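You operate a simulated robot arm through the tools that you are given. There is no shell and no other tool. Be economical: measure what you need, move in short steps, check, and stop when the job is done.

You are at the controls of a simulated two-armed robot. One attempt, no reset.

TASK
Take the dome of the gate beacon and leave it on the shelf under the top shelf of the far store cabinet. Then put the large purple dome on the top of the wheeled zone bench. Then fetch the white bulb and set it on top of the feet carton. Then take the middle heavy carton and leave it on the top of the side bench. Then put three of the foam scraps from the top of the tall zone bench on the top of the black mat. Then put the grey bulb on top of the purple dome. Then take the middle lens carton on the top of the white bench and put it away on the top of the teal bench. Then take the black fault label clip and leave it on top of the stair carton. Then take the white sign and leave it on the middle shelf of the reel stand. Then put the grey base on the top of the side bench away on the top of the fitting bench. Then take the blue beacon and leave it on the wooden shelf under the socket rail. The order counts. Set down upright: dome of the gate beacon, large purple dome, white bulb, middle heavy carton, grey bulb, middle lens carton, black fault label clip, white sign, blue beacon.

The check looks at the end state, three seconds after you hand in, the way a careful person would. Anything else that was tipped, shoved, dropped, spilled or broken makes it a failure.

THE ROBOT
Two 7-joint arms with two-finger grippers on one trunk, on a base that drives. Base frame: it is fixed to the floor where the robot stands at the start and does not move with it; the origin is under the middle of the robot, x ahead of it, y to its left, z up; the surface under the hand at the start is at about z = 70. Lengths are in cm, angles in degrees, forces in N, time in s.
The left shoulder is at the start at [3.8, 17, 102.3], the right one opposite. With the tool pointing down near the work surface each hand reaches from about 22 to 68 cm from the robot's upright axis, wherever it stands, measured 20 degrees to its own side. Places, roughly: black fault label clip [225, 500, 75]; blue beacon (8x8x10 cm) [-520, -50, 160]; dome of the gate beacon (8x8x8 cm) [50, 20, 80]; feet carton [225, 200, 75]; foam scrap (8x4x3 cm) [30, -380, 100]; grey base (9x9x5 cm) [250, 190, 80]; grey bulb [-375, -350, 75]; large purple dome (8x8x8 cm) [60, -30, 70]; middle heavy carton [225, -125, 75]; middle lens carton [-375, -575, 75]; middle shelf of the reel stand [280, 510, 40]; purple dome (7x7x8 cm) [-400, -400, 80]; shelf under the top shelf of the far store cabinet [-290, -270, 120]; stair carton [200, 525, 75]; top of the black mat [-370, -550, 80]; top of the fitting bench [10, 500, 80]; top of the side bench [230, 200, 80]; top of the teal bench [-390, -430, 80]; top of the wheeled zone bench [60, -130, 80]; white bulb [75, -25, 75]; white sign [275, 300, 75]; wooden shelf under the socket rail (90x22 cm) [-538, 10, 96]. Payload 2.69 kg a hand.
The TCP of each hand is the grasp point between the finger pads, 2 cm short of the fingertips. In the tool frame z runs along the fingers and y along their closing line. Largest opening 10 cm; the body of the gripper starts 6.3 cm behind the TCP.
Orientation is that of the tool frame in the base frame, as a unit quaternion [x, y, z, w]. With the fingers straight down and closing along the base's y, the tool's x points along the base's -x, its y along +y and its z along -z.

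THE INTERFACE
- The arms move only by the tool move_arm. It takes "left_increments", "right_increments" or both (then of equal length, played together; a hand with none holds still); each is text: rows parted by semicolons, each of 7 numbers parted by spaces: the shift along the base's x, y, z in units of 300 mm (1.0 is 300 mm), then the turn, a rotation vector about the base's x, y, z in units of 45 degrees (1.0 is 45 degrees), then the gripper command, from -1 (fully open) to 1 (shut), values between in proportion. In form: tx ty tz ax ay az fingers; .... A call has 1 to 20 rows; each row is the pose to reach, as a shift and turn from the pose commanded when the call began. A call with a number of a shift or a turn outside -1 to 1 is refused whole. Each row takes 0.2 s and may step no farther than 5 cm and 8.6 degrees from the row before; otherwise, or with a gripper value out of range, the whole call is refused. A pose out of reach is approached as far as the arm can. The call stops where the force on the tool passes 40 N (or 10 N more than at its start, if that is more) or the arm is blocked; 0.2 s more then pass. The fingers move at their own pace (about 10.8 cm/s each) and stop on an object; they squeeze with about 23 N. The grip force told is the motor's: it shows also when the fingers shut on nothing. Time passes only in rows, and 0.2 s behind the last, so rows that repeat a pose let the fingers close. It gives the time, the measured TCP pose, the force on the tool (base axes), the opening and the grip force at its end, in the units of the frame above (readings bear some noise), with the torque about the TCP (base axes, N m) and any sound that the robot's microphone picked up, and new pictures: "views" is both (left out), scene, wrist or none (wrist: the cameras of the hands that moved).
- Cameras (640 x 400 px; columns grow to the right, rows downward): "scene" is now at [17.5, -2.07, 96.91]; the picture's right is [-0.23, -0.97, 0.00], its down [-0.05, 0.01, -1.00] and it looks along [0.97, -0.23, -0.05] (base axes); focal length 214 px, centre (320, 200). "left" rides on the left gripper at [7, 1.9, -9.9] in its tool frame; the picture's right is [-0.26, 0.97, 0.00], its down [-0.75, -0.20, -0.63] and it looks along [-0.61, -0.16, 0.78] (tool axes); focal length 230 px, centre (320, 200). "right" rides on the right gripper at [7, -1.9, -9.9] in its tool frame; the picture's right is [0.26, 0.97, 0.00], its down [-0.75, 0.20, -0.63] and it looks along [-0.61, 0.16, 0.78] (tool axes); focal length 230 px, centre (320, 200). There is no depth. A picture from a camera that has moved, and an enlarged one, comes with that camera's place and axes in the base frame and with its lens.
- slide_trunk(by): slides the trunk up (or, below 0, down) by that many cm; the arms and the scene camera ride with it, the base frame stays. It gives what a move gives, with no picture.
- base_move(legs): drives the robot by 1 to 6 legs, each [ahead, turn to the left] in cm and degrees, along the robot's own axes; the way and the turn of a leg run together, so that a leg with both is an arc; at most 150 cm and 180 degrees a leg. The arms and the cameras ride along, it lands a little off, and it stops where it bumps. It gives what a move gives, and a new picture of the scene camera.
- head_to(pan, tilt): turns the head with the scene camera to pan (to the left, within 60 degrees either way) and tilt (down, from -29 to 69), counted from straight ahead of the robot. It gives what a move gives, and a new picture of the scene camera.
- inspect(camera, box): a new picture of the part [left, top, right, bottom] of that camera's present view, enlarged. The clock stands still meanwhile.
- hand_in(): hands the job in; it is judged then, once.

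Work in short steps. Places have to be worked out from the pictures, the camera data and where the tool is seen: move nearer, look again, correct. Check each grasp and each placing, and mend what went wrong. You have 588 turns and 360 pictures in all, those below and enlarged ones among them. Open the grippers and draw the arms clear of the work before you hand the job in, unless the task says otherwise; then end with one line.

The tools are called after "Request:" as a command line: name --argument value ..., lists and objects as JSON in quotes. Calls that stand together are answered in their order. move_arm: Moves the arms, as the interface text tells. Its arguments: {"type":"object","properties":{"left_increments":{"type":"string"},"right_increments":{"type":"string"},"views":{"type":"string","enum":["both","scene","wrist","none"]}},"required":[]} The other tools are called the same way: slide_trunk (by) slides the trunk up or down; base_move (legs) drives the base; head_to (pan, tilt) turns the head that bears the scene camera; inspect (camera, box) takes an enlarged picture of a part of a camera's view; hand_in () hands the job in.

At the start:

```text
time_s: 0.0
left_eef_pos: [46.57, 7.46, 95.96]
left_orientation: [-0.001, 1.0, 0.0, 0.0]
left_force: [-0.1, -0.2, 0.1]
left_moment: [0.02, 0.03, -0.01]
left_opening: 10.01
left_finger_force: 0.1
right_eef_pos: [35.18, -25.02, 104.04]
right_orientation: [-0.001, 1.0, 0.0, -0.01]
right_force: [0.3, 0.5, 0.0]
right_moment: [-0.05, 0.0, 0.0]
right_opening: 10.0
right_finger_force: 0.1
trunk travel left (down, up): [-25.0, 44.0]
robot x, y, heading: [0.01, 0.18, -0.1]
head pan, tilt: [-13.2, 1.7]
```

scene: 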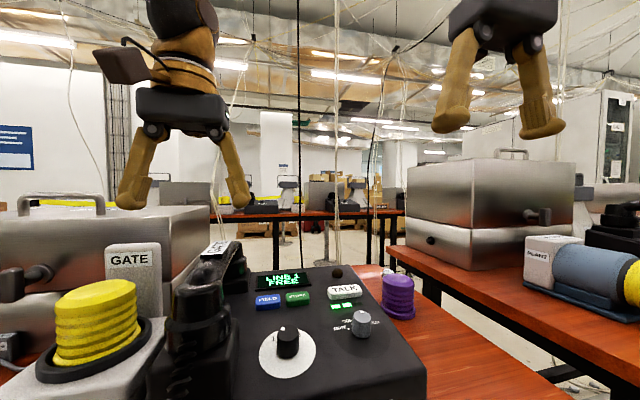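
right: 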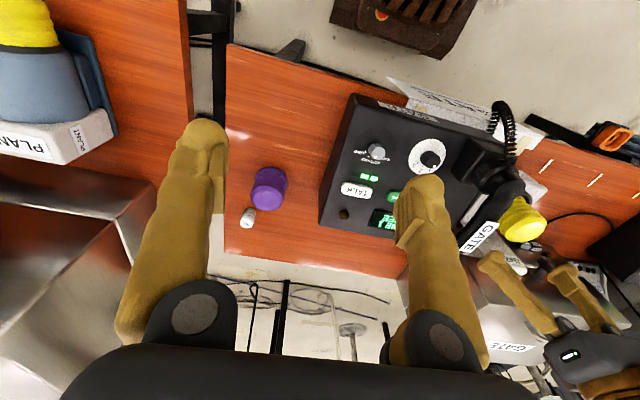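
left: 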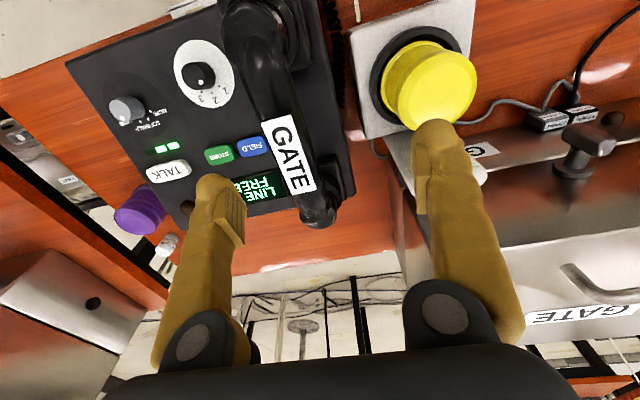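

The yellow gate dome looks to be centred at about [46.7, 17.5], z about 78–86. I'll shift the left hand over it at the current height and check.

Request:
move_arm --left_increments "0 0.12 0 0 0 0 -1;0 0.24 0 0 0 0 -1;0.004 0.335 0 0 0 0 -1" --views "both"

```text
time_s: 0.8
left_eef_pos: [45.38, 17.52, 96.79]
left_orientation: [0.0, 1.0, 0.0, 0.007]
left_force: [0.5, -1.0, 0.2]
left_moment: [0.01, 0.0, 0.01]
left_opening: 9.99
left_finger_force: 0.1
right_eef_pos: [33.77, -24.89, 102.79]
right_orientation: [-0.002, 1.0, 0.0, -0.031]
right_force: [0.2, -0.6, -1.5]
right_moment: [0.0, 0.01, 0.04]
right_opening: 10.02
right_finger_force: 0.1
trunk travel left (down, up): [-25.0, 44.0]
robot x, y, heading: [-0.08, 0.18, 0.0]
head pan, tilt: [-13.2, 1.7]
camera scene: at [17.53, -2.04, 96.9], right [-0.23, -0.97, 0.0], down [-0.05, 0.01, -1.0], along [0.97, -0.23, -0.05], focal length 214 px, centre (320, 200)
camera left: at [38.25, 19.38, 106.62], right [0.26, 0.97, 0.0], down [0.74, -0.2, 0.64], along [0.62, -0.16, -0.77], focal length 230 px, centre (320, 200)
```

scene: 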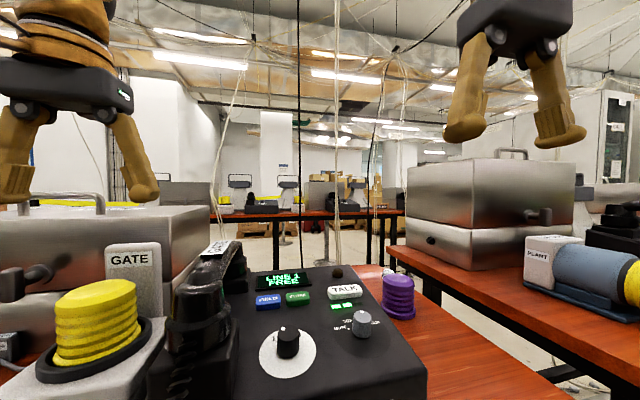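
left: 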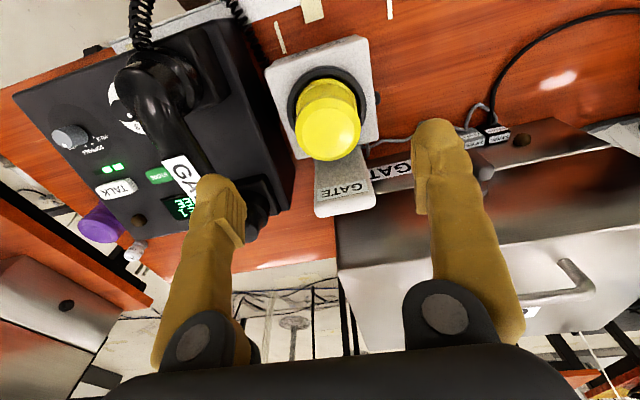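

The dome's centre works out to about [46.7, 17.8], top about z 85.5, with fingers clear on both sides. I'll lower partway and recheck.

Request:
move_arm --left_increments "0.04 0.01 -0.12 0 0 0 -1;0.04 0.01 -0.24 0 0 0 -1;0.04 0.01 -0.24 0 0 0 -1" --views "both"

```text
time_s: 1.6
left_eef_pos: [46.34, 17.87, 89.4]
left_orientation: [-0.001, 1.0, 0.001, 0.007]
left_force: [0.0, 0.2, 0.7]
left_moment: [-0.01, 0.02, 0.04]
left_opening: 9.99
left_finger_force: 0.1
right_eef_pos: [33.68, -24.99, 102.8]
right_orientation: [-0.001, 1.0, 0.0, -0.031]
right_force: [0.1, 0.2, -0.2]
right_moment: [0.02, 0.0, 0.01]
right_opening: 10.0
right_finger_force: 0.0
trunk travel left (down, up): [-25.0, 44.0]
robot x, y, heading: [0.19, 0.17, 0.5]
head pan, tilt: [-13.2, 1.7]
camera scene: at [17.49, -2.08, 96.91], right [-0.23, -0.97, 0.0], down [-0.05, 0.01, -1.0], along [0.97, -0.23, -0.05], focal length 214 px, centre (320, 200)
camera left: at [39.27, 19.6, 99.22], right [0.26, 0.97, 0.0], down [0.74, -0.2, 0.64], along [0.62, -0.16, -0.77], focal length 230 px, centre (320, 200)
```

scene: 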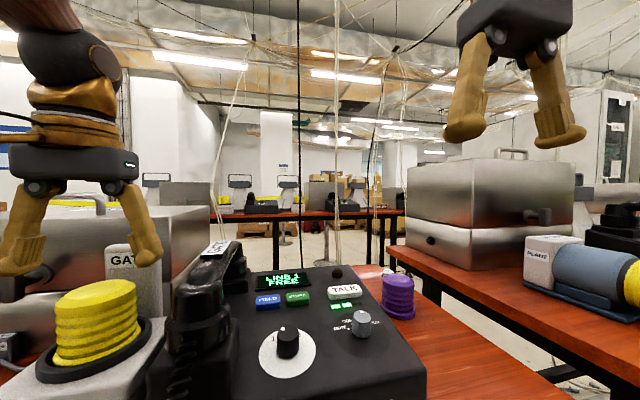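
left: 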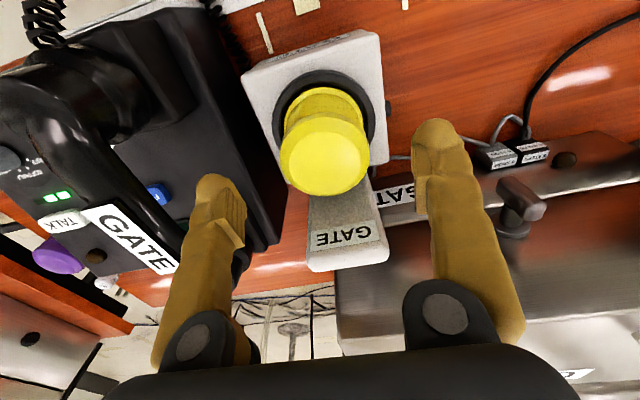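

The fingers straddle the dome well. I'll go down about 8 cm to z≈81.5 and then close.

Request:
move_arm --left_increments "0.013 -0.003 -0.1 0 0 0 -1;0.013 -0.003 -0.2 0 0 0 -1;0.013 -0.003 -0.25 0 0 0 -1;0.013 -0.003 -0.25 0 0 0 -1" --views "both"

```text
time_s: 2.6
left_eef_pos: [46.7, 17.65, 81.87]
left_orientation: [0.0, 1.0, 0.0, 0.007]
left_force: [0.0, -0.4, 0.2]
left_moment: [0.03, -0.02, 0.01]
left_opening: 10.01
left_finger_force: 0.1
right_eef_pos: [33.75, -25.01, 102.78]
right_orientation: [-0.002, 0.999, 0.0, -0.032]
right_force: [-0.2, 0.3, -0.6]
right_moment: [-0.01, 0.0, 0.01]
right_opening: 10.02
right_finger_force: 0.0
trunk travel left (down, up): [-25.0, 44.0]
robot x, y, heading: [0.05, 0.14, 0.1]
head pan, tilt: [-13.2, 1.7]
camera scene: at [17.5, -2.07, 96.91], right [-0.23, -0.97, 0.0], down [-0.05, 0.01, -1.0], along [0.97, -0.23, -0.05], focal length 214 px, centre (320, 200)
camera left: at [39.53, 19.52, 91.6], right [0.26, 0.97, 0.0], down [0.74, -0.2, 0.64], along [0.62, -0.16, -0.77], focal length 230 px, centre (320, 200)
```

scene: 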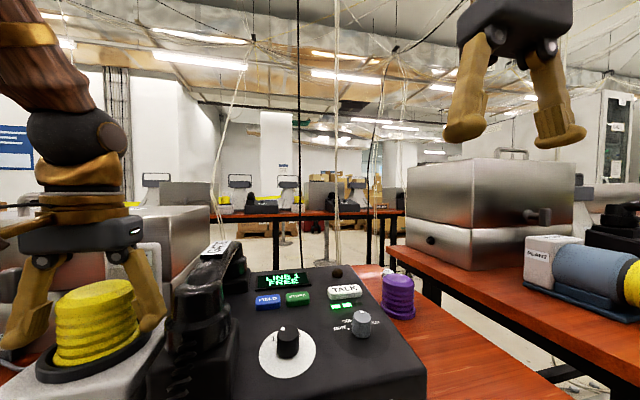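
left: 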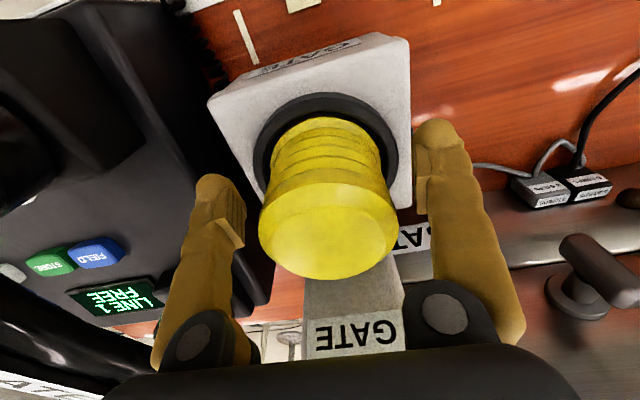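

The fingers are around the dome. Closing.

Request:
move_arm --left_increments "0 0 0 0 0 0 0.2;0 0 0 0 0 0 1;0 0 0 0 0 0 1;0 0 0 0 0 0 1" --views "none"

Request:
move_arm --left_increments "0 0 0.05 0 0 0 1;0 0 0.15 0 0 0 1;0 0 0.3 0 0 0 1;0 0 0.45 0 0 0 1;0 0 0.45 0 0 0 1" --views "both"

```text
time_s: 3.6
left_eef_pos: [46.49, 17.67, 81.79]
left_orientation: [-0.001, 1.0, 0.001, 0.007]
left_force: [0.2, 0.2, 0.2]
left_moment: [0.0, -0.02, 0.01]
left_opening: 6.44
left_finger_force: 22.9
right_eef_pos: [33.64, -24.92, 102.74]
right_orientation: [-0.001, 1.0, 0.0, -0.032]
right_force: [0.5, 0.0, -0.4]
right_moment: [0.01, -0.04, 0.0]
right_opening: 9.99
right_finger_force: 0.0
trunk travel left (down, up): [-25.0, 44.0]
robot x, y, heading: [0.06, -0.09, -0.2]
head pan, tilt: [-13.2, 1.7]
```

```text
time_s: 4.8
left_eef_pos: [46.86, 17.83, 95.75]
left_orientation: [-0.001, 1.0, 0.0, 0.006]
left_force: [0.5, 0.2, -1.3]
left_moment: [-0.01, 0.0, 0.01]
left_opening: 6.46
left_finger_force: 23.5
right_eef_pos: [33.75, -24.96, 102.81]
right_orientation: [-0.002, 1.0, 0.0, -0.031]
right_force: [0.6, -0.3, 0.4]
right_moment: [-0.01, -0.02, 0.02]
right_opening: 10.02
right_finger_force: 0.0
trunk travel left (down, up): [-25.0, 44.0]
robot x, y, heading: [0.38, -0.03, 0.3]
head pan, tilt: [-13.2, 1.7]
camera scene: at [17.52, -2.07, 96.9], right [-0.23, -0.97, 0.0], down [-0.05, 0.01, -1.0], along [0.97, -0.23, -0.05], focal length 214 px, centre (320, 200)
camera left: at [39.67, 19.64, 105.53], right [0.26, 0.97, 0.0], down [0.74, -0.2, 0.64], along [0.62, -0.16, -0.77], focal length 230 px, centre (320, 200)
```

scene: 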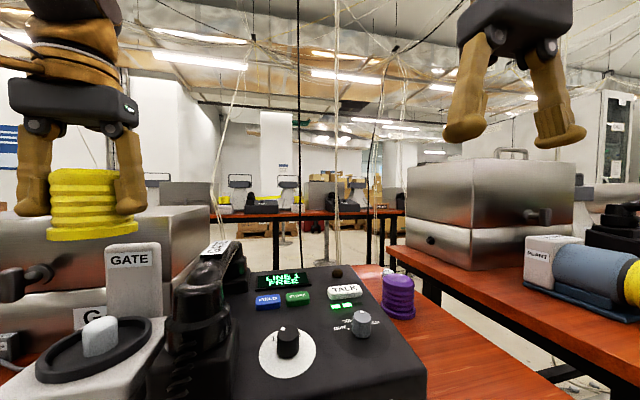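
left: 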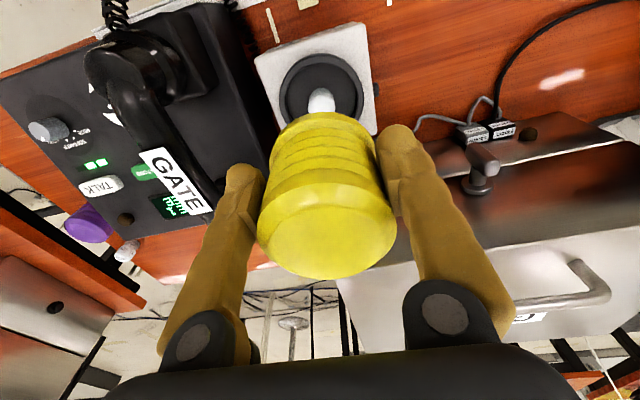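

The dome is free and in the left hand, with its base about 4 cm below the TCP. I'll look around to both sides before driving.

Request:
head_to --pan 60 --tilt 15

Request:
head_to --pan -60 --tilt 15

```text
time_s: 6.2
left_eef_pos: [46.77, 17.8, 95.6]
left_orientation: [-0.001, 1.0, 0.001, 0.006]
left_force: [-1.3, 0.6, -0.4]
left_moment: [-0.03, 0.01, 0.04]
left_opening: 6.45
left_finger_force: 22.7
right_eef_pos: [33.63, -24.95, 102.86]
right_orientation: [-0.001, 1.0, 0.0, -0.031]
right_force: [-1.0, 0.0, 0.7]
right_moment: [0.01, 0.0, 0.03]
right_opening: 10.02
right_finger_force: 0.1
trunk travel left (down, up): [-25.0, 44.0]
robot x, y, heading: [0.21, -0.17, 0.1]
head pan, tilt: [60.0, 15.0]
camera scene: at [13.31, 8.08, 94.84], right [0.87, -0.5, -0.01], down [-0.15, -0.22, -0.96], along [0.48, 0.84, -0.27], focal length 214 px, centre (320, 200)
```

scene: 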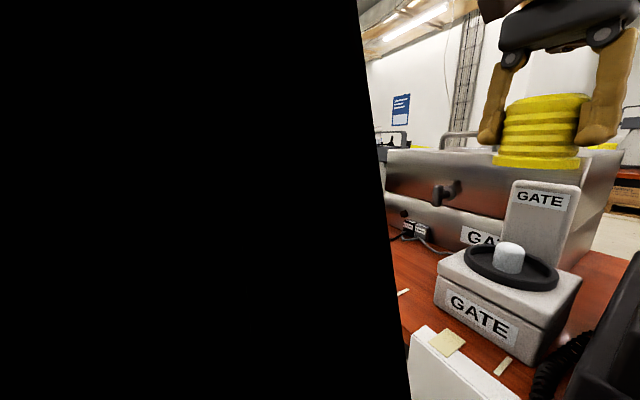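

```text
time_s: 8.2
left_eef_pos: [46.79, 17.68, 95.62]
left_orientation: [-0.001, 1.0, 0.0, 0.007]
left_force: [0.1, -0.2, -1.1]
left_moment: [0.03, 0.0, 0.04]
left_opening: 6.46
left_finger_force: 23.5
right_eef_pos: [33.58, -24.96, 102.77]
right_orientation: [-0.002, 1.0, -0.001, -0.032]
right_force: [0.1, 0.1, -0.1]
right_moment: [0.01, -0.02, -0.01]
right_opening: 9.99
right_finger_force: 0.0
trunk travel left (down, up): [-25.0, 44.0]
robot x, y, heading: [0.1, 0.08, 0.1]
head pan, tilt: [-60.0, 15.0]
camera scene: at [13.31, -8.09, 94.84], right [-0.87, -0.5, 0.01], down [-0.15, 0.22, -0.96], along [0.48, -0.84, -0.27], focal length 214 px, centre (320, 200)
```

scene: 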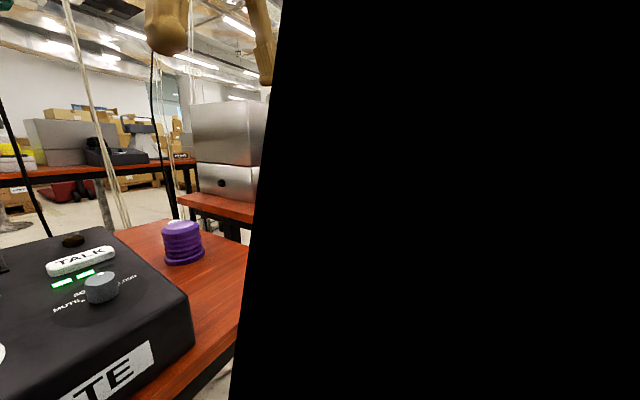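

The head's side views are partly self-blocked. I'll tuck both hands in and up, then back off a little and turn to see the room.

Request:
move_arm --left_increments "0 0 0.12 0 0 0 1;-0.1 0 0.24 0 0 0 1;-0.25 0 0.36 0 0 0 1;-0.4 0 0.4 0 0 0 1;-0.55 0 0.4 0 0 0 1;-0.55 0 0.4 0 0 0 1" --right_increments "0 0 0.05 0 0 0 -1;-0.05 0.03 0.08 0 0 0 -1;-0.1 0.06 0.1 0 0 0 -1;-0.15 0.1 0.12 0 0 0 -1;-0.15 0.15 0.12 0 0 0 -1;-0.15 0.15 0.12 0 0 0 -1" --views "none"

Request:
head_to --pan 0 --tilt 12

```text
refused: row 3 steps farther than a row can; nothing moved
```

```text
time_s: 9.6
left_eef_pos: [46.79, 17.71, 95.82]
left_orientation: [-0.001, 1.0, 0.0, 0.007]
left_force: [-0.4, -0.6, -0.9]
left_moment: [0.01, 0.05, 0.0]
left_opening: 6.45
left_finger_force: 22.8
right_eef_pos: [33.57, -24.89, 102.87]
right_orientation: [-0.002, 0.999, 0.0, -0.033]
right_force: [0.0, -0.1, -0.4]
right_moment: [0.0, 0.01, -0.01]
right_opening: 10.0
right_finger_force: 0.1
trunk travel left (down, up): [-25.0, 44.0]
robot x, y, heading: [0.29, 0.02, -0.2]
head pan, tilt: [0.0, 12.0]
camera scene: at [17.97, -0.01, 95.24], right [0.0, -1.0, 0.0], down [-0.22, 0.0, -0.97], along [0.97, 0.0, -0.22], focal length 214 px, centre (320, 200)
```

scene: 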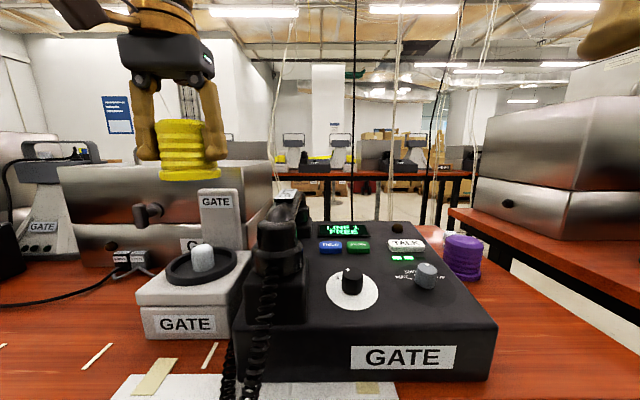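

Retrying the tuck with smaller steps.

Request:
move_arm --left_increments "0 0 0.12 0 0 0 1;-0.08 0 0.24 0 0 0 1;-0.2 0 0.34 0 0 0 1;-0.35 0 0.38 0 0 0 1;-0.5 0 0.4 0 0 0 1;-0.55 0 0.4 0 0 0 1" --right_increments "0 0 0.05 0 0 0 -1;-0.05 0.03 0.08 0 0 0 -1;-0.1 0.06 0.1 0 0 0 -1;-0.15 0.1 0.12 0 0 0 -1;-0.15 0.15 0.12 0 0 0 -1;-0.15 0.15 0.12 0 0 0 -1" --views "none"

Request:
base_move --legs '[[-15, 0], [0, -60]]'

```text
time_s: 10.9
left_eef_pos: [30.36, 17.67, 107.44]
left_orientation: [-0.001, 1.0, 0.001, 0.004]
left_force: [1.4, -0.2, -1.1]
left_moment: [0.03, 0.02, 0.01]
left_opening: 6.42
left_finger_force: 22.9
right_eef_pos: [29.04, -20.59, 108.09]
right_orientation: [-0.002, 1.0, 0.001, -0.005]
right_force: [0.7, -0.2, 0.9]
right_moment: [0.04, -0.02, -0.01]
right_opening: 9.99
right_finger_force: 0.1
trunk travel left (down, up): [-25.0, 44.0]
robot x, y, heading: [0.24, 0.09, -0.0]
head pan, tilt: [0.0, 12.0]
```

```text
time_s: 15.0
left_eef_pos: [15.39, -17.41, 107.43]
left_orientation: [0.498, 0.867, -0.001, 0.005]
left_force: [0.7, 0.3, -0.9]
left_moment: [0.04, 0.02, -0.03]
left_opening: 6.45
left_finger_force: 22.6
right_eef_pos: [-18.15, -35.52, 107.91]
right_orientation: [0.497, 0.868, 0.002, -0.006]
right_force: [-0.1, 0.0, 0.2]
right_moment: [0.0, -0.01, 0.01]
right_opening: 10.01
right_finger_force: 0.0
trunk travel left (down, up): [-25.0, 44.0]
robot x, y, heading: [-14.58, -0.22, -59.6]
head pan, tilt: [0.0, 12.0]
camera scene: at [-5.8, -15.48, 95.25], right [-0.86, -0.5, 0.0], down [-0.11, 0.19, -0.97], along [0.49, -0.84, -0.22], focal length 214 px, centre (320, 200)
```

scene: 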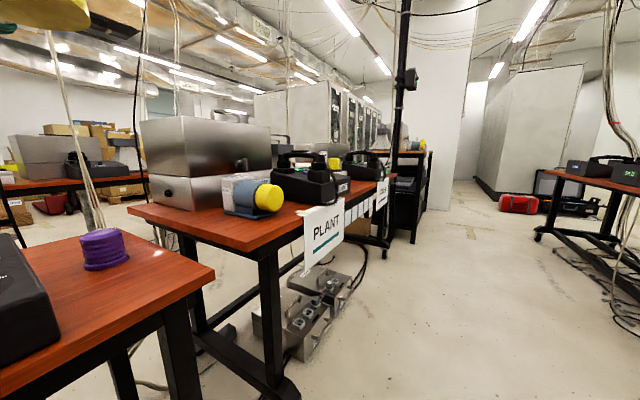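

Clear aisle to the right-front. I'll turn further toward the cabinet direction to look.

Request:
base_move --legs '[[0, -75]]'

```text
time_s: 18.8
left_eef_pos: [-22.54, -32.56, 107.68]
left_orientation: [0.922, 0.387, -0.008, 0.004]
left_force: [-0.7, 0.4, -1.3]
left_moment: [0.0, 0.0, 0.03]
left_opening: 6.41
left_finger_force: 23.2
right_eef_pos: [-48.97, -4.85, 108.31]
right_orientation: [0.922, 0.388, 0.0, -0.001]
right_force: [0.6, -0.2, 0.4]
right_moment: [0.03, 0.04, -0.01]
right_opening: 10.0
right_finger_force: 0.0
trunk travel left (down, up): [-25.0, 44.0]
robot x, y, heading: [-14.53, -0.5, -134.6]
head pan, tilt: [0.0, 12.0]
camera scene: at [-27.11, -13.06, 95.25], right [-0.71, 0.7, 0.0], down [0.16, 0.16, -0.97], along [-0.68, -0.69, -0.22], focal length 214 px, centre (320, 200)
```

scene: 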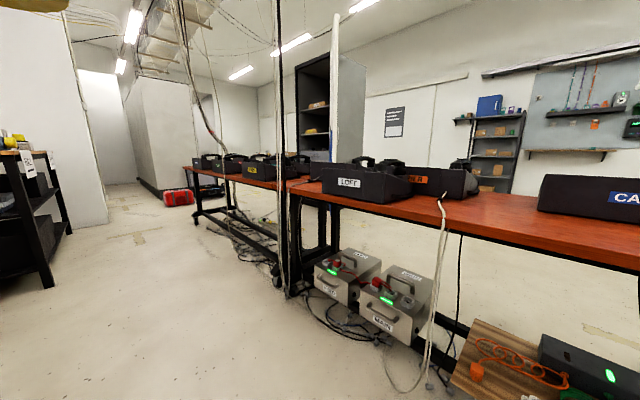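

The dark open cabinet straight ahead is likely the far store cabinet, open toward +x. I'll zoom on it.

Request:
inspect --camera "scene" --box '[180, 20, 400, 200]'

```text
2.22 times, centred on (290, 110) of scene
camera zoom: at [-27.11, -13.06, 95.25], right [-0.71, 0.7, 0.0], down [0.16, 0.16, -0.97], along [-0.68, -0.69, -0.22], focal length 477 px, centre (387, 400)
```

zoom: 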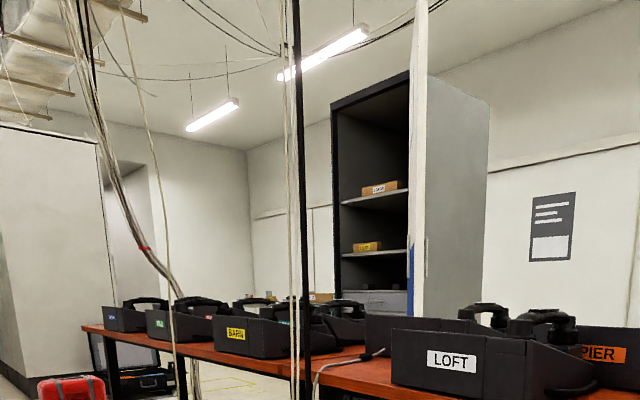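

The shelf under the top shelf is at about z 120. I'll drive down the aisle (between x≈-95 and 20) to the row's end, then go round to the cabinet's +x side.

Request:
base_move --legs '[[0, 41], [120, 0], [120, 0]]'

```text
time_s: 32.5
left_eef_pos: [-15.22, -268.2, 107.0]
left_orientation: [0.735, 0.678, 0.004, -0.003]
left_force: [0.0, 0.0, -0.1]
left_moment: [0.01, 0.0, 0.02]
left_opening: 6.44
left_finger_force: 22.8
right_eef_pos: [-53.41, -263.93, 107.61]
right_orientation: [0.735, 0.678, 0.011, -0.011]
right_force: [-0.2, 0.2, -0.3]
right_moment: [-0.02, -0.02, 0.0]
right_opening: 9.99
right_finger_force: 0.1
trunk travel left (down, up): [-25.0, 44.0]
robot x, y, heading: [-30.06, -239.47, -94.8]
head pan, tilt: [0.0, 12.0]
camera scene: at [-31.4, -257.6, 95.24], right [-1.0, 0.08, 0.0], down [0.02, 0.22, -0.97], along [-0.08, -0.97, -0.22], focal length 214 px, centre (320, 200)
```

scene: 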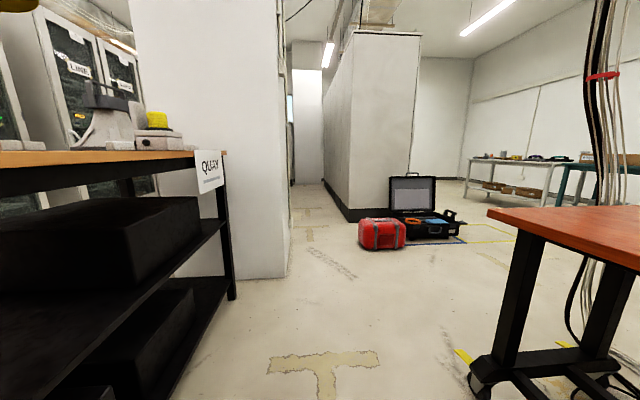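

The aisle is clear to y≈-400. I'll go past the bench corner (about [-95,-323]) and turn west to look.

Request:
base_move --legs '[[135, 0], [0, -90]]'

```text
time_s: 41.4
left_eef_pos: [-44.57, -404.14, 103.58]
left_orientation: [0.918, 0.396, 0.024, -0.001]
left_force: [-1.1, -0.8, -1.9]
left_moment: [0.04, -0.1, -0.01]
left_opening: 6.41
left_finger_force: 23.0
right_eef_pos: [-72.64, -377.41, 103.8]
right_orientation: [0.915, 0.4, 0.034, -0.035]
right_force: [-0.7, -4.8, -0.9]
right_moment: [0.46, -0.15, 0.0]
right_opening: 9.99
right_finger_force: 0.1
trunk travel left (down, up): [-25.0, 44.0]
robot x, y, heading: [-36.69, -366.22, -119.3]
head pan, tilt: [0.0, 12.0]
stopped in leg 2: the robot was blocked; the commanded pose is now the measured one
camera scene: at [-43.87, -378.23, 95.78], right [-0.87, 0.49, 0.0], down [0.09, 0.16, -0.98], along [-0.48, -0.86, -0.18], focal length 214 px, centre (320, 200)
```

scene: 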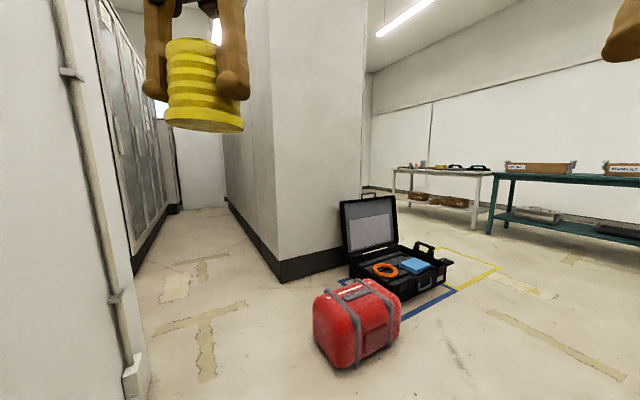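

The turn was blocked. I'll hold for a moment for steady readings and look left, where the wall is close.

Request:
head_to --pan 35 --tilt 30

Request:
head_to --pan -35 --tilt 30

```text
time_s: 42.4
left_eef_pos: [-42.74, -404.42, 103.9]
left_orientation: [0.909, 0.416, 0.026, 0.002]
left_force: [0.7, 0.0, -1.0]
left_moment: [0.01, 0.01, 0.0]
left_opening: 6.45
left_finger_force: 22.8
right_eef_pos: [-71.86, -378.96, 104.01]
right_orientation: [0.906, 0.421, 0.034, -0.032]
right_force: [0.5, -0.1, 0.2]
right_moment: [0.01, -0.01, 0.0]
right_opening: 10.02
right_finger_force: 0.1
trunk travel left (down, up): [-25.0, 44.0]
robot x, y, heading: [-36.77, -366.21, -120.4]
head pan, tilt: [35.0, 30.0]
camera scene: at [-39.2, -379.29, 92.98], right [-1.0, -0.08, 0.0], down [-0.04, 0.48, -0.88], along [0.07, -0.87, -0.48], focal length 214 px, centre (320, 200)
```

scene: 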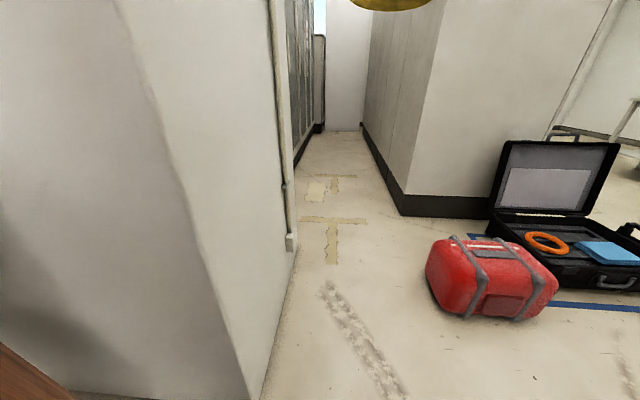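

```text
time_s: 43.8
left_eef_pos: [-42.6, -404.56, 103.94]
left_orientation: [0.909, 0.416, 0.025, 0.001]
left_force: [-0.1, 0.0, -1.7]
left_moment: [0.01, -0.04, 0.0]
left_opening: 6.43
left_finger_force: 23.0
right_eef_pos: [-71.79, -378.95, 104.1]
right_orientation: [0.906, 0.42, 0.032, -0.032]
right_force: [-0.7, 0.5, -0.3]
right_moment: [-0.02, 0.01, -0.03]
right_opening: 9.99
right_finger_force: 0.0
trunk travel left (down, up): [-25.0, 44.0]
robot x, y, heading: [-37.07, -366.43, -120.1]
head pan, tilt: [-35.0, 30.0]
camera scene: at [-48.02, -374.1, 92.89], right [-0.42, 0.91, -0.02], down [0.45, 0.19, -0.87], along [-0.79, -0.38, -0.49], focal length 214 px, centre (320, 200)
```

scene: 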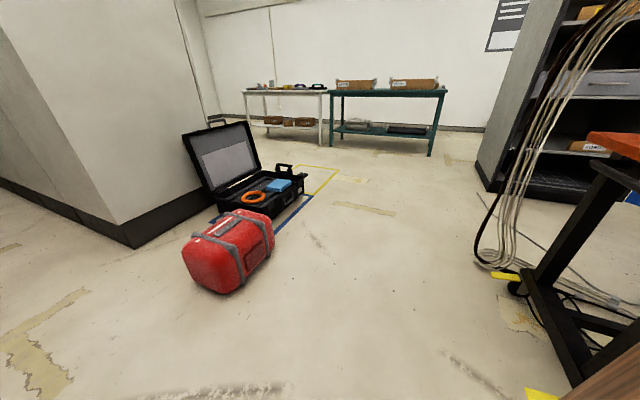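

The left elbow probably met the tall bench's corner (about [18,-386]). I'll rotate back to free it, then bring both hands forward/inward so the elbows tuck in.

Request:
base_move --legs '[[0, 17]]'

Request:
head_to --pan 60 --tilt 0

```text
time_s: 45.2
left_eef_pos: [-30.82, -405.62, 103.6]
left_orientation: [0.838, 0.544, 0.025, -0.009]
left_force: [-0.5, 0.3, -0.9]
left_moment: [0.02, -0.05, -0.06]
left_opening: 6.45
left_finger_force: 23.1
right_eef_pos: [-66.16, -389.5, 104.18]
right_orientation: [0.834, 0.549, 0.029, -0.043]
right_force: [-0.1, -0.2, 0.4]
right_moment: [0.01, -0.03, 0.0]
right_opening: 9.99
right_finger_force: 0.0
trunk travel left (down, up): [-25.0, 44.0]
robot x, y, heading: [-36.96, -366.34, -103.4]
head pan, tilt: [-35.0, 30.0]
camera scene: at [-45.56, -380.7, 92.37], right [-0.67, 0.74, 0.01], down [0.38, 0.35, -0.86], along [-0.64, -0.57, -0.51], focal length 214 px, centre (320, 200)
```

scene: 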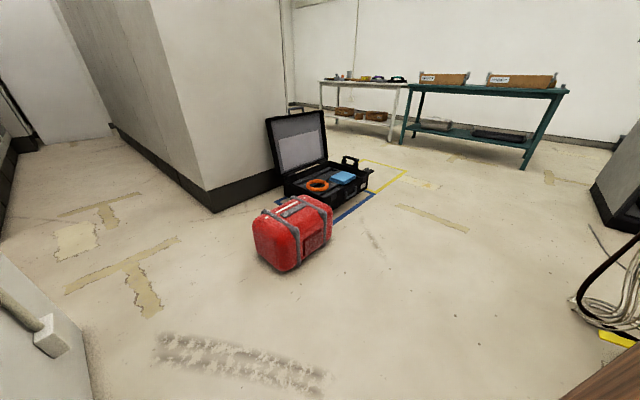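

```text
time_s: 46.9
left_eef_pos: [-30.37, -404.09, 104.12]
left_orientation: [0.838, 0.545, 0.019, -0.004]
left_force: [0.0, 0.0, -1.2]
left_moment: [0.02, -0.03, -0.01]
left_opening: 6.47
left_finger_force: 23.1
right_eef_pos: [-65.8, -388.0, 104.59]
right_orientation: [0.835, 0.548, 0.022, -0.037]
right_force: [-0.1, -0.1, 0.2]
right_moment: [0.02, 0.01, -0.01]
right_opening: 10.03
right_finger_force: 0.1
trunk travel left (down, up): [-25.0, 44.0]
robot x, y, heading: [-36.86, -366.37, -102.9]
head pan, tilt: [60.0, 0.0]
camera scene: at [-32.23, -380.89, 97.25], right [-0.68, -0.73, -0.01], down [0.0, 0.02, -1.0], along [0.73, -0.68, -0.01], focal length 214 px, centre (320, 200)
```

scene: 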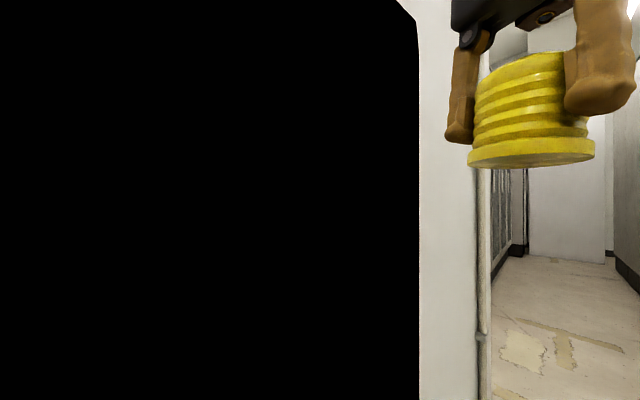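

Now I'll extend both hands forward and slightly inward to bring the elbows in.

Request:
move_arm --left_increments "-0.07 -0.11 0 0 0 0 1;-0.14 -0.22 0 0 0 0 1;-0.21 -0.34 0 0 0 0 1;-0.27 -0.45 0 0 0 0 1;-0.27 -0.45 0 0 0 0 1" --right_increments "0.01 -0.13 0 0 0 0 -1;0.02 -0.26 0 0 0 0 -1;0.035 -0.39 0 0 0 0 -1;0.05 -0.52 0 0 0 0 -1;0.05 -0.52 0 0 0 0 -1" --views "none"

Request:
base_move --legs '[[25, -35]]'

```text
time_s: 48.1
left_eef_pos: [-38.32, -417.5, 104.2]
left_orientation: [0.838, 0.545, 0.018, -0.002]
left_force: [-0.4, 0.3, -1.5]
left_moment: [0.04, 0.01, 0.02]
left_opening: 6.44
left_finger_force: 22.6
right_eef_pos: [-64.09, -403.51, 104.72]
right_orientation: [0.835, 0.549, 0.022, -0.036]
right_force: [0.4, -0.8, 0.1]
right_moment: [-0.01, 0.02, 0.01]
right_opening: 9.99
right_finger_force: 0.1
trunk travel left (down, up): [-25.0, 44.0]
robot x, y, heading: [-36.83, -366.15, -103.3]
head pan, tilt: [60.0, 0.0]
```

```text
time_s: 50.2
left_eef_pos: [-79.58, -429.61, 104.11]
left_orientation: [0.961, 0.275, 0.022, 0.003]
left_force: [-0.2, 0.0, -0.8]
left_moment: [0.0, -0.03, -0.01]
left_opening: 6.46
left_finger_force: 22.9
right_eef_pos: [-93.05, -403.62, 104.58]
right_orientation: [0.959, 0.279, 0.033, -0.028]
right_force: [0.1, -0.1, -1.1]
right_moment: [-0.01, 0.0, 0.01]
right_opening: 10.01
right_finger_force: 0.0
trunk travel left (down, up): [-25.0, 44.0]
robot x, y, heading: [-49.37, -388.64, -137.2]
head pan, tilt: [60.0, 0.0]
camera scene: at [-53.68, -402.95, 97.24], right [-0.97, -0.22, -0.02], down [0.01, 0.01, -1.0], along [0.22, -0.97, -0.01], focal length 214 px, centre (320, 200)
```

scene: 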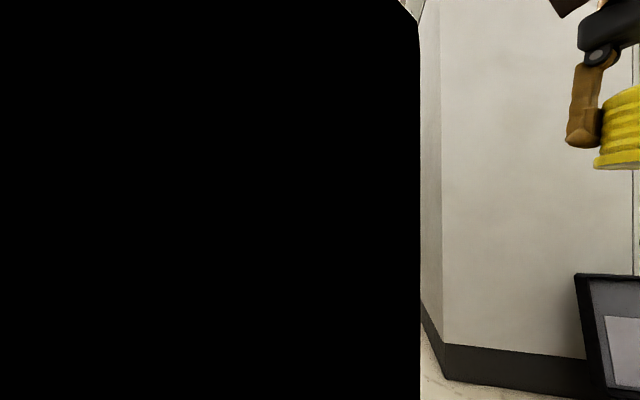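

Through the gap. I'll turn to face west, drive toward [-180,-385], with head straight to see ahead.

Request:
head_to --pan 0 --tilt 12

Request:
base_move --legs '[[0, -45], [130, 0], [0, -45]]'

```text
time_s: 51.5
left_eef_pos: [-78.32, -428.41, 104.96]
left_orientation: [0.961, 0.276, 0.013, 0.006]
left_force: [0.1, -0.4, -1.0]
left_moment: [0.0, -0.03, -0.03]
left_opening: 6.45
left_finger_force: 23.1
right_eef_pos: [-91.78, -402.41, 105.31]
right_orientation: [0.96, 0.279, 0.025, -0.026]
right_force: [0.4, 0.4, 0.3]
right_moment: [-0.02, 0.02, -0.02]
right_opening: 10.01
right_finger_force: 0.1
trunk travel left (down, up): [-25.0, 44.0]
robot x, y, heading: [-49.38, -388.32, -137.3]
head pan, tilt: [0.0, 12.0]
camera scene: at [-62.44, -400.47, 95.24], right [-0.68, 0.73, 0.0], down [0.16, 0.15, -0.97], along [-0.71, -0.66, -0.22], focal length 214 px, centre (320, 200)
```

scene: 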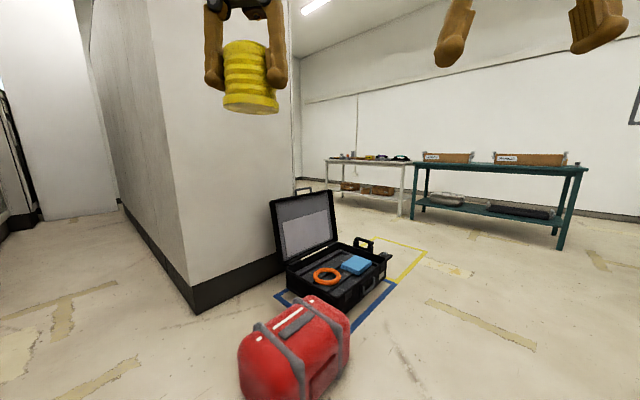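

```text
time_s: 62.2
left_eef_pos: [-217.48, -354.14, 104.95]
left_orientation: [0.874, -0.485, 0.005, 0.013]
left_force: [0.3, 0.5, -0.8]
left_moment: [0.0, 0.0, 0.0]
left_opening: 6.43
left_finger_force: 22.9
right_eef_pos: [-191.54, -340.67, 105.25]
right_orientation: [0.876, -0.481, 0.034, 0.0]
right_force: [-0.3, 0.0, 0.0]
right_moment: [-0.03, 0.01, -0.02]
right_opening: 10.02
right_finger_force: 0.1
trunk travel left (down, up): [-25.0, 44.0]
robot x, y, heading: [-177.43, -383.51, 133.0]
head pan, tilt: [0.0, 12.0]
camera scene: at [-189.79, -370.36, 95.25], right [0.73, 0.68, 0.0], down [0.15, -0.16, -0.97], along [-0.66, 0.71, -0.22], focal length 214 px, centre (320, 200)
```

scene: 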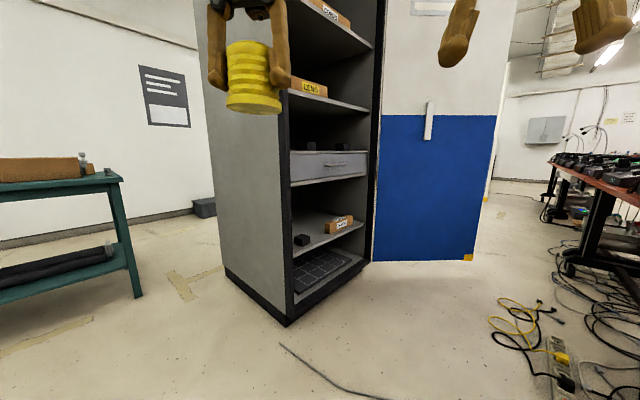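

Cabinet front is at x≈-272, opening y≈-308…-215, target shelf z≈120. I'll drive to about [-200,-248] and face it.

Request:
base_move --legs '[[0, -33], [137, 0], [0, 80]]'

Request:
slide_trunk --by 15

Request:
head_to --pan 10 --tilt 5

```text
time_s: 72.1
left_eef_pos: [-227.2, -214.22, 107.57]
left_orientation: [0.805, -0.593, -0.023, 0.003]
left_force: [-0.3, -1.6, -0.8]
left_moment: [0.11, 0.05, -0.04]
left_opening: 6.43
left_finger_force: 23.4
right_eef_pos: [-198.95, -207.83, 106.34]
right_orientation: [0.808, -0.588, 0.025, -0.001]
right_force: [0.6, -1.1, 0.2]
right_moment: [0.06, 0.04, -0.02]
right_opening: 10.03
right_finger_force: 0.0
trunk travel left (down, up): [-25.0, 44.0]
robot x, y, heading: [-199.06, -247.79, 118.2]
head pan, tilt: [0.0, 12.0]
stopped in leg 3: the robot was blocked; the commanded pose is now the measured one
camera scene: at [-207.02, -232.52, 95.36], right [0.88, 0.47, 0.0], down [0.1, -0.19, -0.98], along [-0.46, 0.86, -0.22], focal length 214 px, centre (320, 200)
```

scene: 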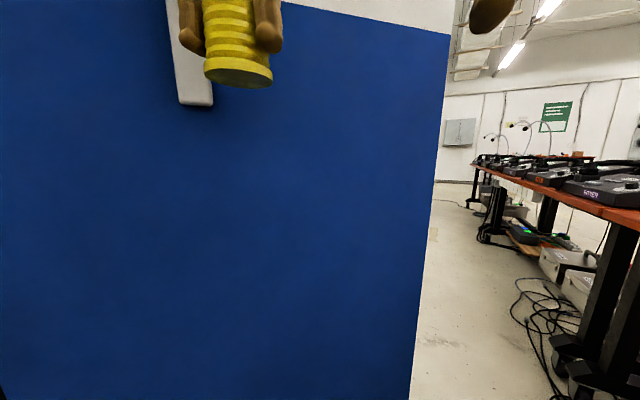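

```text
time_s: 73.8
left_eef_pos: [-227.83, -213.54, 122.16]
left_orientation: [0.805, -0.593, -0.019, 0.005]
left_force: [-1.9, 0.1, -0.5]
left_moment: [0.03, 0.03, -0.01]
left_opening: 6.43
left_finger_force: 22.6
right_eef_pos: [-199.36, -207.21, 120.95]
right_orientation: [0.808, -0.589, 0.03, 0.002]
right_force: [0.6, -0.1, 0.6]
right_moment: [0.01, -0.02, -0.04]
right_opening: 10.01
right_finger_force: 0.0
trunk travel left (down, up): [-40.0, 29.0]
robot x, y, heading: [-198.63, -248.06, 118.1]
head pan, tilt: [0.0, 12.0]
```

```text
time_s: 74.6
left_eef_pos: [-227.87, -213.63, 122.17]
left_orientation: [0.805, -0.592, -0.018, 0.003]
left_force: [0.5, 0.6, -0.7]
left_moment: [-0.01, -0.01, 0.02]
left_opening: 6.4
left_finger_force: 22.9
right_eef_pos: [-199.28, -207.18, 120.97]
right_orientation: [0.808, -0.589, 0.028, 0.001]
right_force: [0.0, -0.1, -0.5]
right_moment: [0.01, -0.03, -0.02]
right_opening: 10.01
right_finger_force: 0.1
trunk travel left (down, up): [-40.0, 29.0]
robot x, y, heading: [-198.69, -248.25, 118.0]
head pan, tilt: [10.0, 5.0]
camera scene: at [-208.72, -232.8, 111.37], right [0.79, 0.62, 0.0], down [0.06, -0.08, -0.99], along [-0.61, 0.78, -0.1], focal length 214 px, centre (320, 200)
```

scene: 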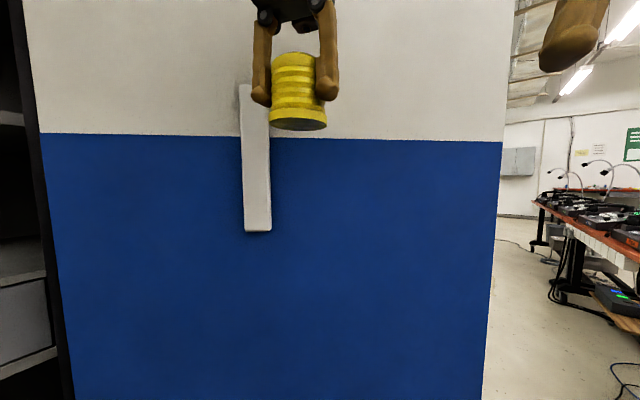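

I was blocked by the blue/white slab standing diagonally beside the cabinet. I'll turn away from it, back off south, then turn to face the cabinet.

Request:
base_move --legs '[[0, -16], [-38, 0], [0, 78]]'

```text
time_s: 81.0
left_eef_pos: [-232.35, -290.76, 123.55]
left_orientation: [0.987, -0.156, -0.032, 0.012]
left_force: [1.9, -0.3, -0.6]
left_moment: [-0.04, 0.16, 0.05]
left_opening: 6.43
left_finger_force: 23.1
right_eef_pos: [-221.53, -263.68, 121.14]
right_orientation: [0.988, -0.149, 0.027, -0.013]
right_force: [-0.1, -0.2, -2.7]
right_moment: [-0.01, -0.01, 0.03]
right_opening: 9.98
right_finger_force: 0.1
trunk travel left (down, up): [-40.0, 29.0]
robot x, y, heading: [-191.85, -286.43, 168.7]
head pan, tilt: [10.0, 5.0]
stopped in leg 3: the robot was blocked; the commanded pose is now the measured one
camera scene: at [-209.5, -284.48, 111.42], right [0.02, 1.0, 0.0], down [0.1, 0.0, -0.99], along [-0.99, 0.02, -0.1], focal length 214 px, centre (320, 200)
```

scene: 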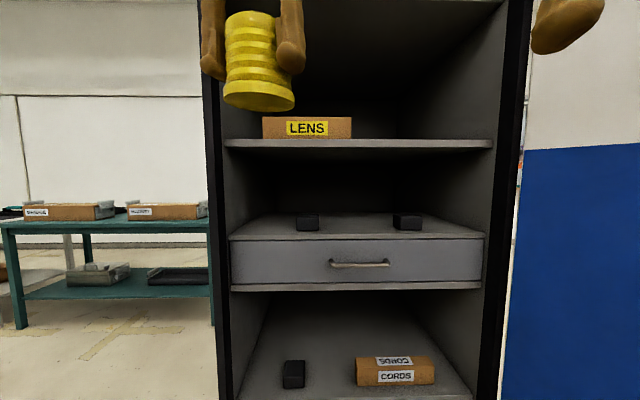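

Facing the cabinet well enough (168.7°). The target shelf has a LENS carton on the left-middle. I'll raise the trunk to look onto the shelf.

Request:
slide_trunk --by 18

Request:
head_to --pan 5 --tilt 10

```text
time_s: 83.0
left_eef_pos: [-232.63, -290.49, 141.46]
left_orientation: [0.987, -0.155, -0.03, 0.012]
left_force: [0.0, 0.2, 0.0]
left_moment: [0.0, -0.02, -0.01]
left_opening: 6.44
left_finger_force: 23.4
right_eef_pos: [-221.84, -263.66, 138.88]
right_orientation: [0.988, -0.151, 0.031, -0.012]
right_force: [0.7, 0.6, 0.1]
right_moment: [-0.02, -0.02, 0.01]
right_opening: 10.02
right_finger_force: 0.0
trunk travel left (down, up): [-58.0, 11.0]
robot x, y, heading: [-192.22, -286.43, 168.9]
head pan, tilt: [10.0, 5.0]
```

```text
time_s: 83.6
left_eef_pos: [-232.69, -290.56, 141.42]
left_orientation: [0.987, -0.155, -0.031, 0.013]
left_force: [0.1, -0.4, -0.5]
left_moment: [0.0, -0.01, -0.02]
left_opening: 6.43
left_finger_force: 22.8
right_eef_pos: [-221.93, -263.53, 138.95]
right_orientation: [0.988, -0.151, 0.031, -0.012]
right_force: [0.2, 0.7, -0.4]
right_moment: [0.02, -0.02, 0.03]
right_opening: 10.0
right_finger_force: 0.0
trunk travel left (down, up): [-58.0, 11.0]
robot x, y, heading: [-191.44, -285.94, 168.8]
head pan, tilt: [5.0, 10.0]
camera scene: at [-210.07, -283.41, 128.57], right [0.11, 0.99, 0.0], down [0.19, -0.02, -0.98], along [-0.98, 0.11, -0.19], focal length 214 px, centre (320, 200)
```

scene: 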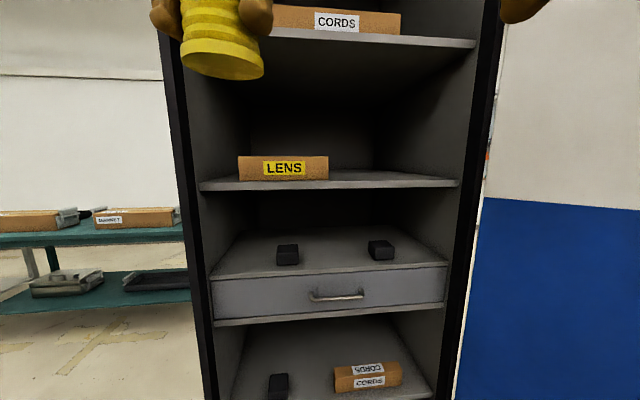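

Shelf top ≈ z 122, front edge x≈-271.5; free spot right of the carton around [-281,-256]. I'll move in: 20 ahead, turn 19° right, 12 ahead, with the trunk lowered a bit so the forearm comes from below.

Request:
base_move --legs '[[20, 0], [0, -19], [12, 0]]'

Request:
slide_trunk --by -9

Request:
head_to --pan 15 --tilt 0

```text
time_s: 87.1
left_eef_pos: [-259.17, -268.71, 142.45]
left_orientation: [0.947, -0.317, -0.044, 0.005]
left_force: [-1.3, 1.2, -1.3]
left_moment: [-0.12, -0.14, -0.01]
left_opening: 6.42
left_finger_force: 23.1
right_eef_pos: [-239.73, -247.0, 141.95]
right_orientation: [0.95, -0.311, -0.017, -0.016]
right_force: [-1.0, -0.7, 0.6]
right_moment: [-0.02, -0.09, 0.01]
right_opening: 9.99
right_finger_force: 0.1
trunk travel left (down, up): [-58.0, 11.0]
robot x, y, heading: [-221.85, -276.57, 149.9]
head pan, tilt: [5.0, 10.0]
camera scene: at [-234.21, -269.94, 129.17], right [0.42, 0.91, 0.0], down [0.14, -0.06, -0.99], along [-0.9, 0.42, -0.15], focal length 214 px, centre (320, 200)
```

scene: 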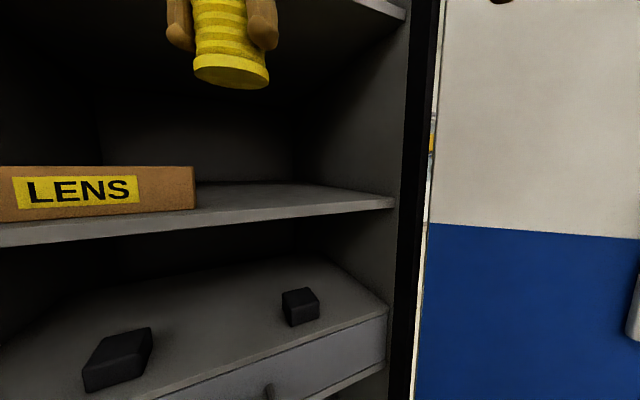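

```text
time_s: 88.4
left_eef_pos: [-261.5, -267.42, 132.58]
left_orientation: [0.948, -0.317, -0.034, 0.008]
left_force: [0.4, -0.6, -1.0]
left_moment: [-0.01, 0.07, 0.0]
left_opening: 6.42
left_finger_force: 22.5
right_eef_pos: [-242.17, -245.58, 132.51]
right_orientation: [0.95, -0.312, -0.008, -0.014]
right_force: [0.7, -0.1, -0.2]
right_moment: [0.04, 0.02, -0.03]
right_opening: 9.99
right_finger_force: 0.1
trunk travel left (down, up): [-49.0, 20.0]
robot x, y, heading: [-221.72, -276.22, 150.1]
head pan, tilt: [5.0, 10.0]
```

```text
time_s: 89.1
left_eef_pos: [-260.88, -267.77, 133.0]
left_orientation: [0.947, -0.318, -0.038, 0.006]
left_force: [-0.1, 0.2, -0.2]
left_moment: [-0.03, -0.02, 0.0]
left_opening: 6.41
left_finger_force: 22.7
right_eef_pos: [-241.61, -245.94, 132.35]
right_orientation: [0.95, -0.311, -0.005, -0.013]
right_force: [-0.2, 0.0, 0.2]
right_moment: [-0.03, 0.05, 0.03]
right_opening: 10.0
right_finger_force: 0.1
trunk travel left (down, up): [-49.0, 20.0]
robot x, y, heading: [-221.58, -276.29, 150.1]
head pan, tilt: [15.0, 0.0]
camera scene: at [-236.86, -270.17, 121.43], right [0.26, 0.97, 0.0], down [0.0, 0.0, -1.0], along [-0.97, 0.26, 0.0], focal length 214 px, centre (320, 200)
```

scene: 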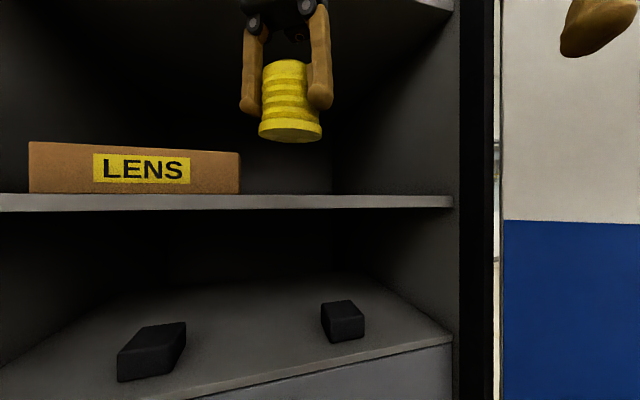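

Shelf level reads z≈122.2 with dome bottom ~129. I'll carry it in over the shelf to [-281,-254], levelling the 4° tilt.

Request:
move_arm --left_increments "-0.11 0.077 0 -0.008 -0.05 0 1;-0.22 0.153 0 -0.016 -0.097 0 1;-0.33 0.23 0 -0.016 -0.097 0 1;-0.44 0.307 0 -0.016 -0.097 0 1;-0.55 0.383 0 -0.016 -0.097 0 1;-0.667 0.46 0 -0.016 -0.097 0 1;-0.667 0.46 0 -0.016 -0.097 0 1" --views "both"

```text
time_s: 90.3
left_eef_pos: [-275.22, -257.2, 133.61]
left_orientation: [0.948, -0.318, 0.003, 0.003]
left_force: [1.2, -0.1, 0.5]
left_moment: [0.03, 0.12, 0.02]
left_opening: 6.44
left_finger_force: 23.1
left hand out of reach, approached as far as the arm can: row 5
right_eef_pos: [-240.79, -246.4, 129.85]
right_orientation: [0.95, -0.311, 0.037, -0.006]
right_force: [0.0, -1.1, -0.5]
right_moment: [0.04, 0.1, 0.01]
right_opening: 10.0
right_finger_force: 0.1
trunk travel left (down, up): [-49.0, 20.0]
robot x, y, heading: [-221.7, -275.86, 150.1]
head pan, tilt: [15.0, 0.0]
stopped in row 5 (left hand): the arm was blocked; the commanded pose is now the measured one
camera scene: at [-238.28, -269.29, 121.21], right [0.26, 0.97, 0.0], down [0.01, -0.01, -1.0], along [-0.97, 0.26, -0.01], focal length 214 px, centre (320, 200)
camera left: at [-270.7, -262.8, 143.61], right [-0.79, -0.61, 0.0], down [-0.48, 0.62, 0.62], along [-0.38, 0.49, -0.78], focal length 230 px, centre (320, 200)
```

scene: 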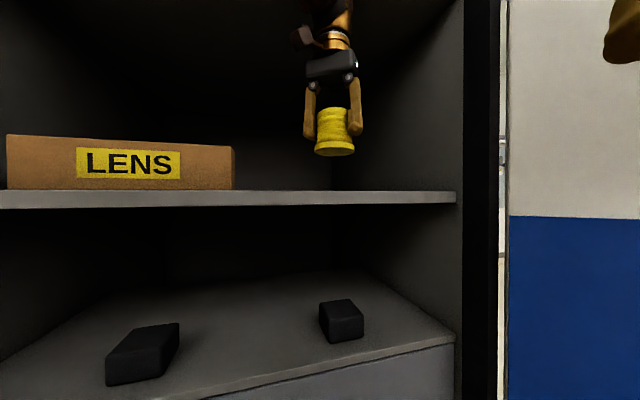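
left: 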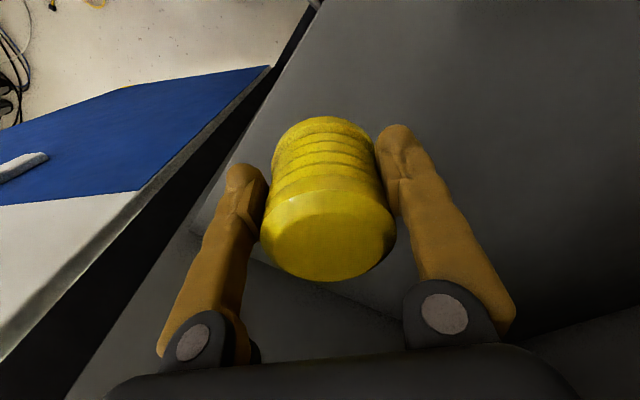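

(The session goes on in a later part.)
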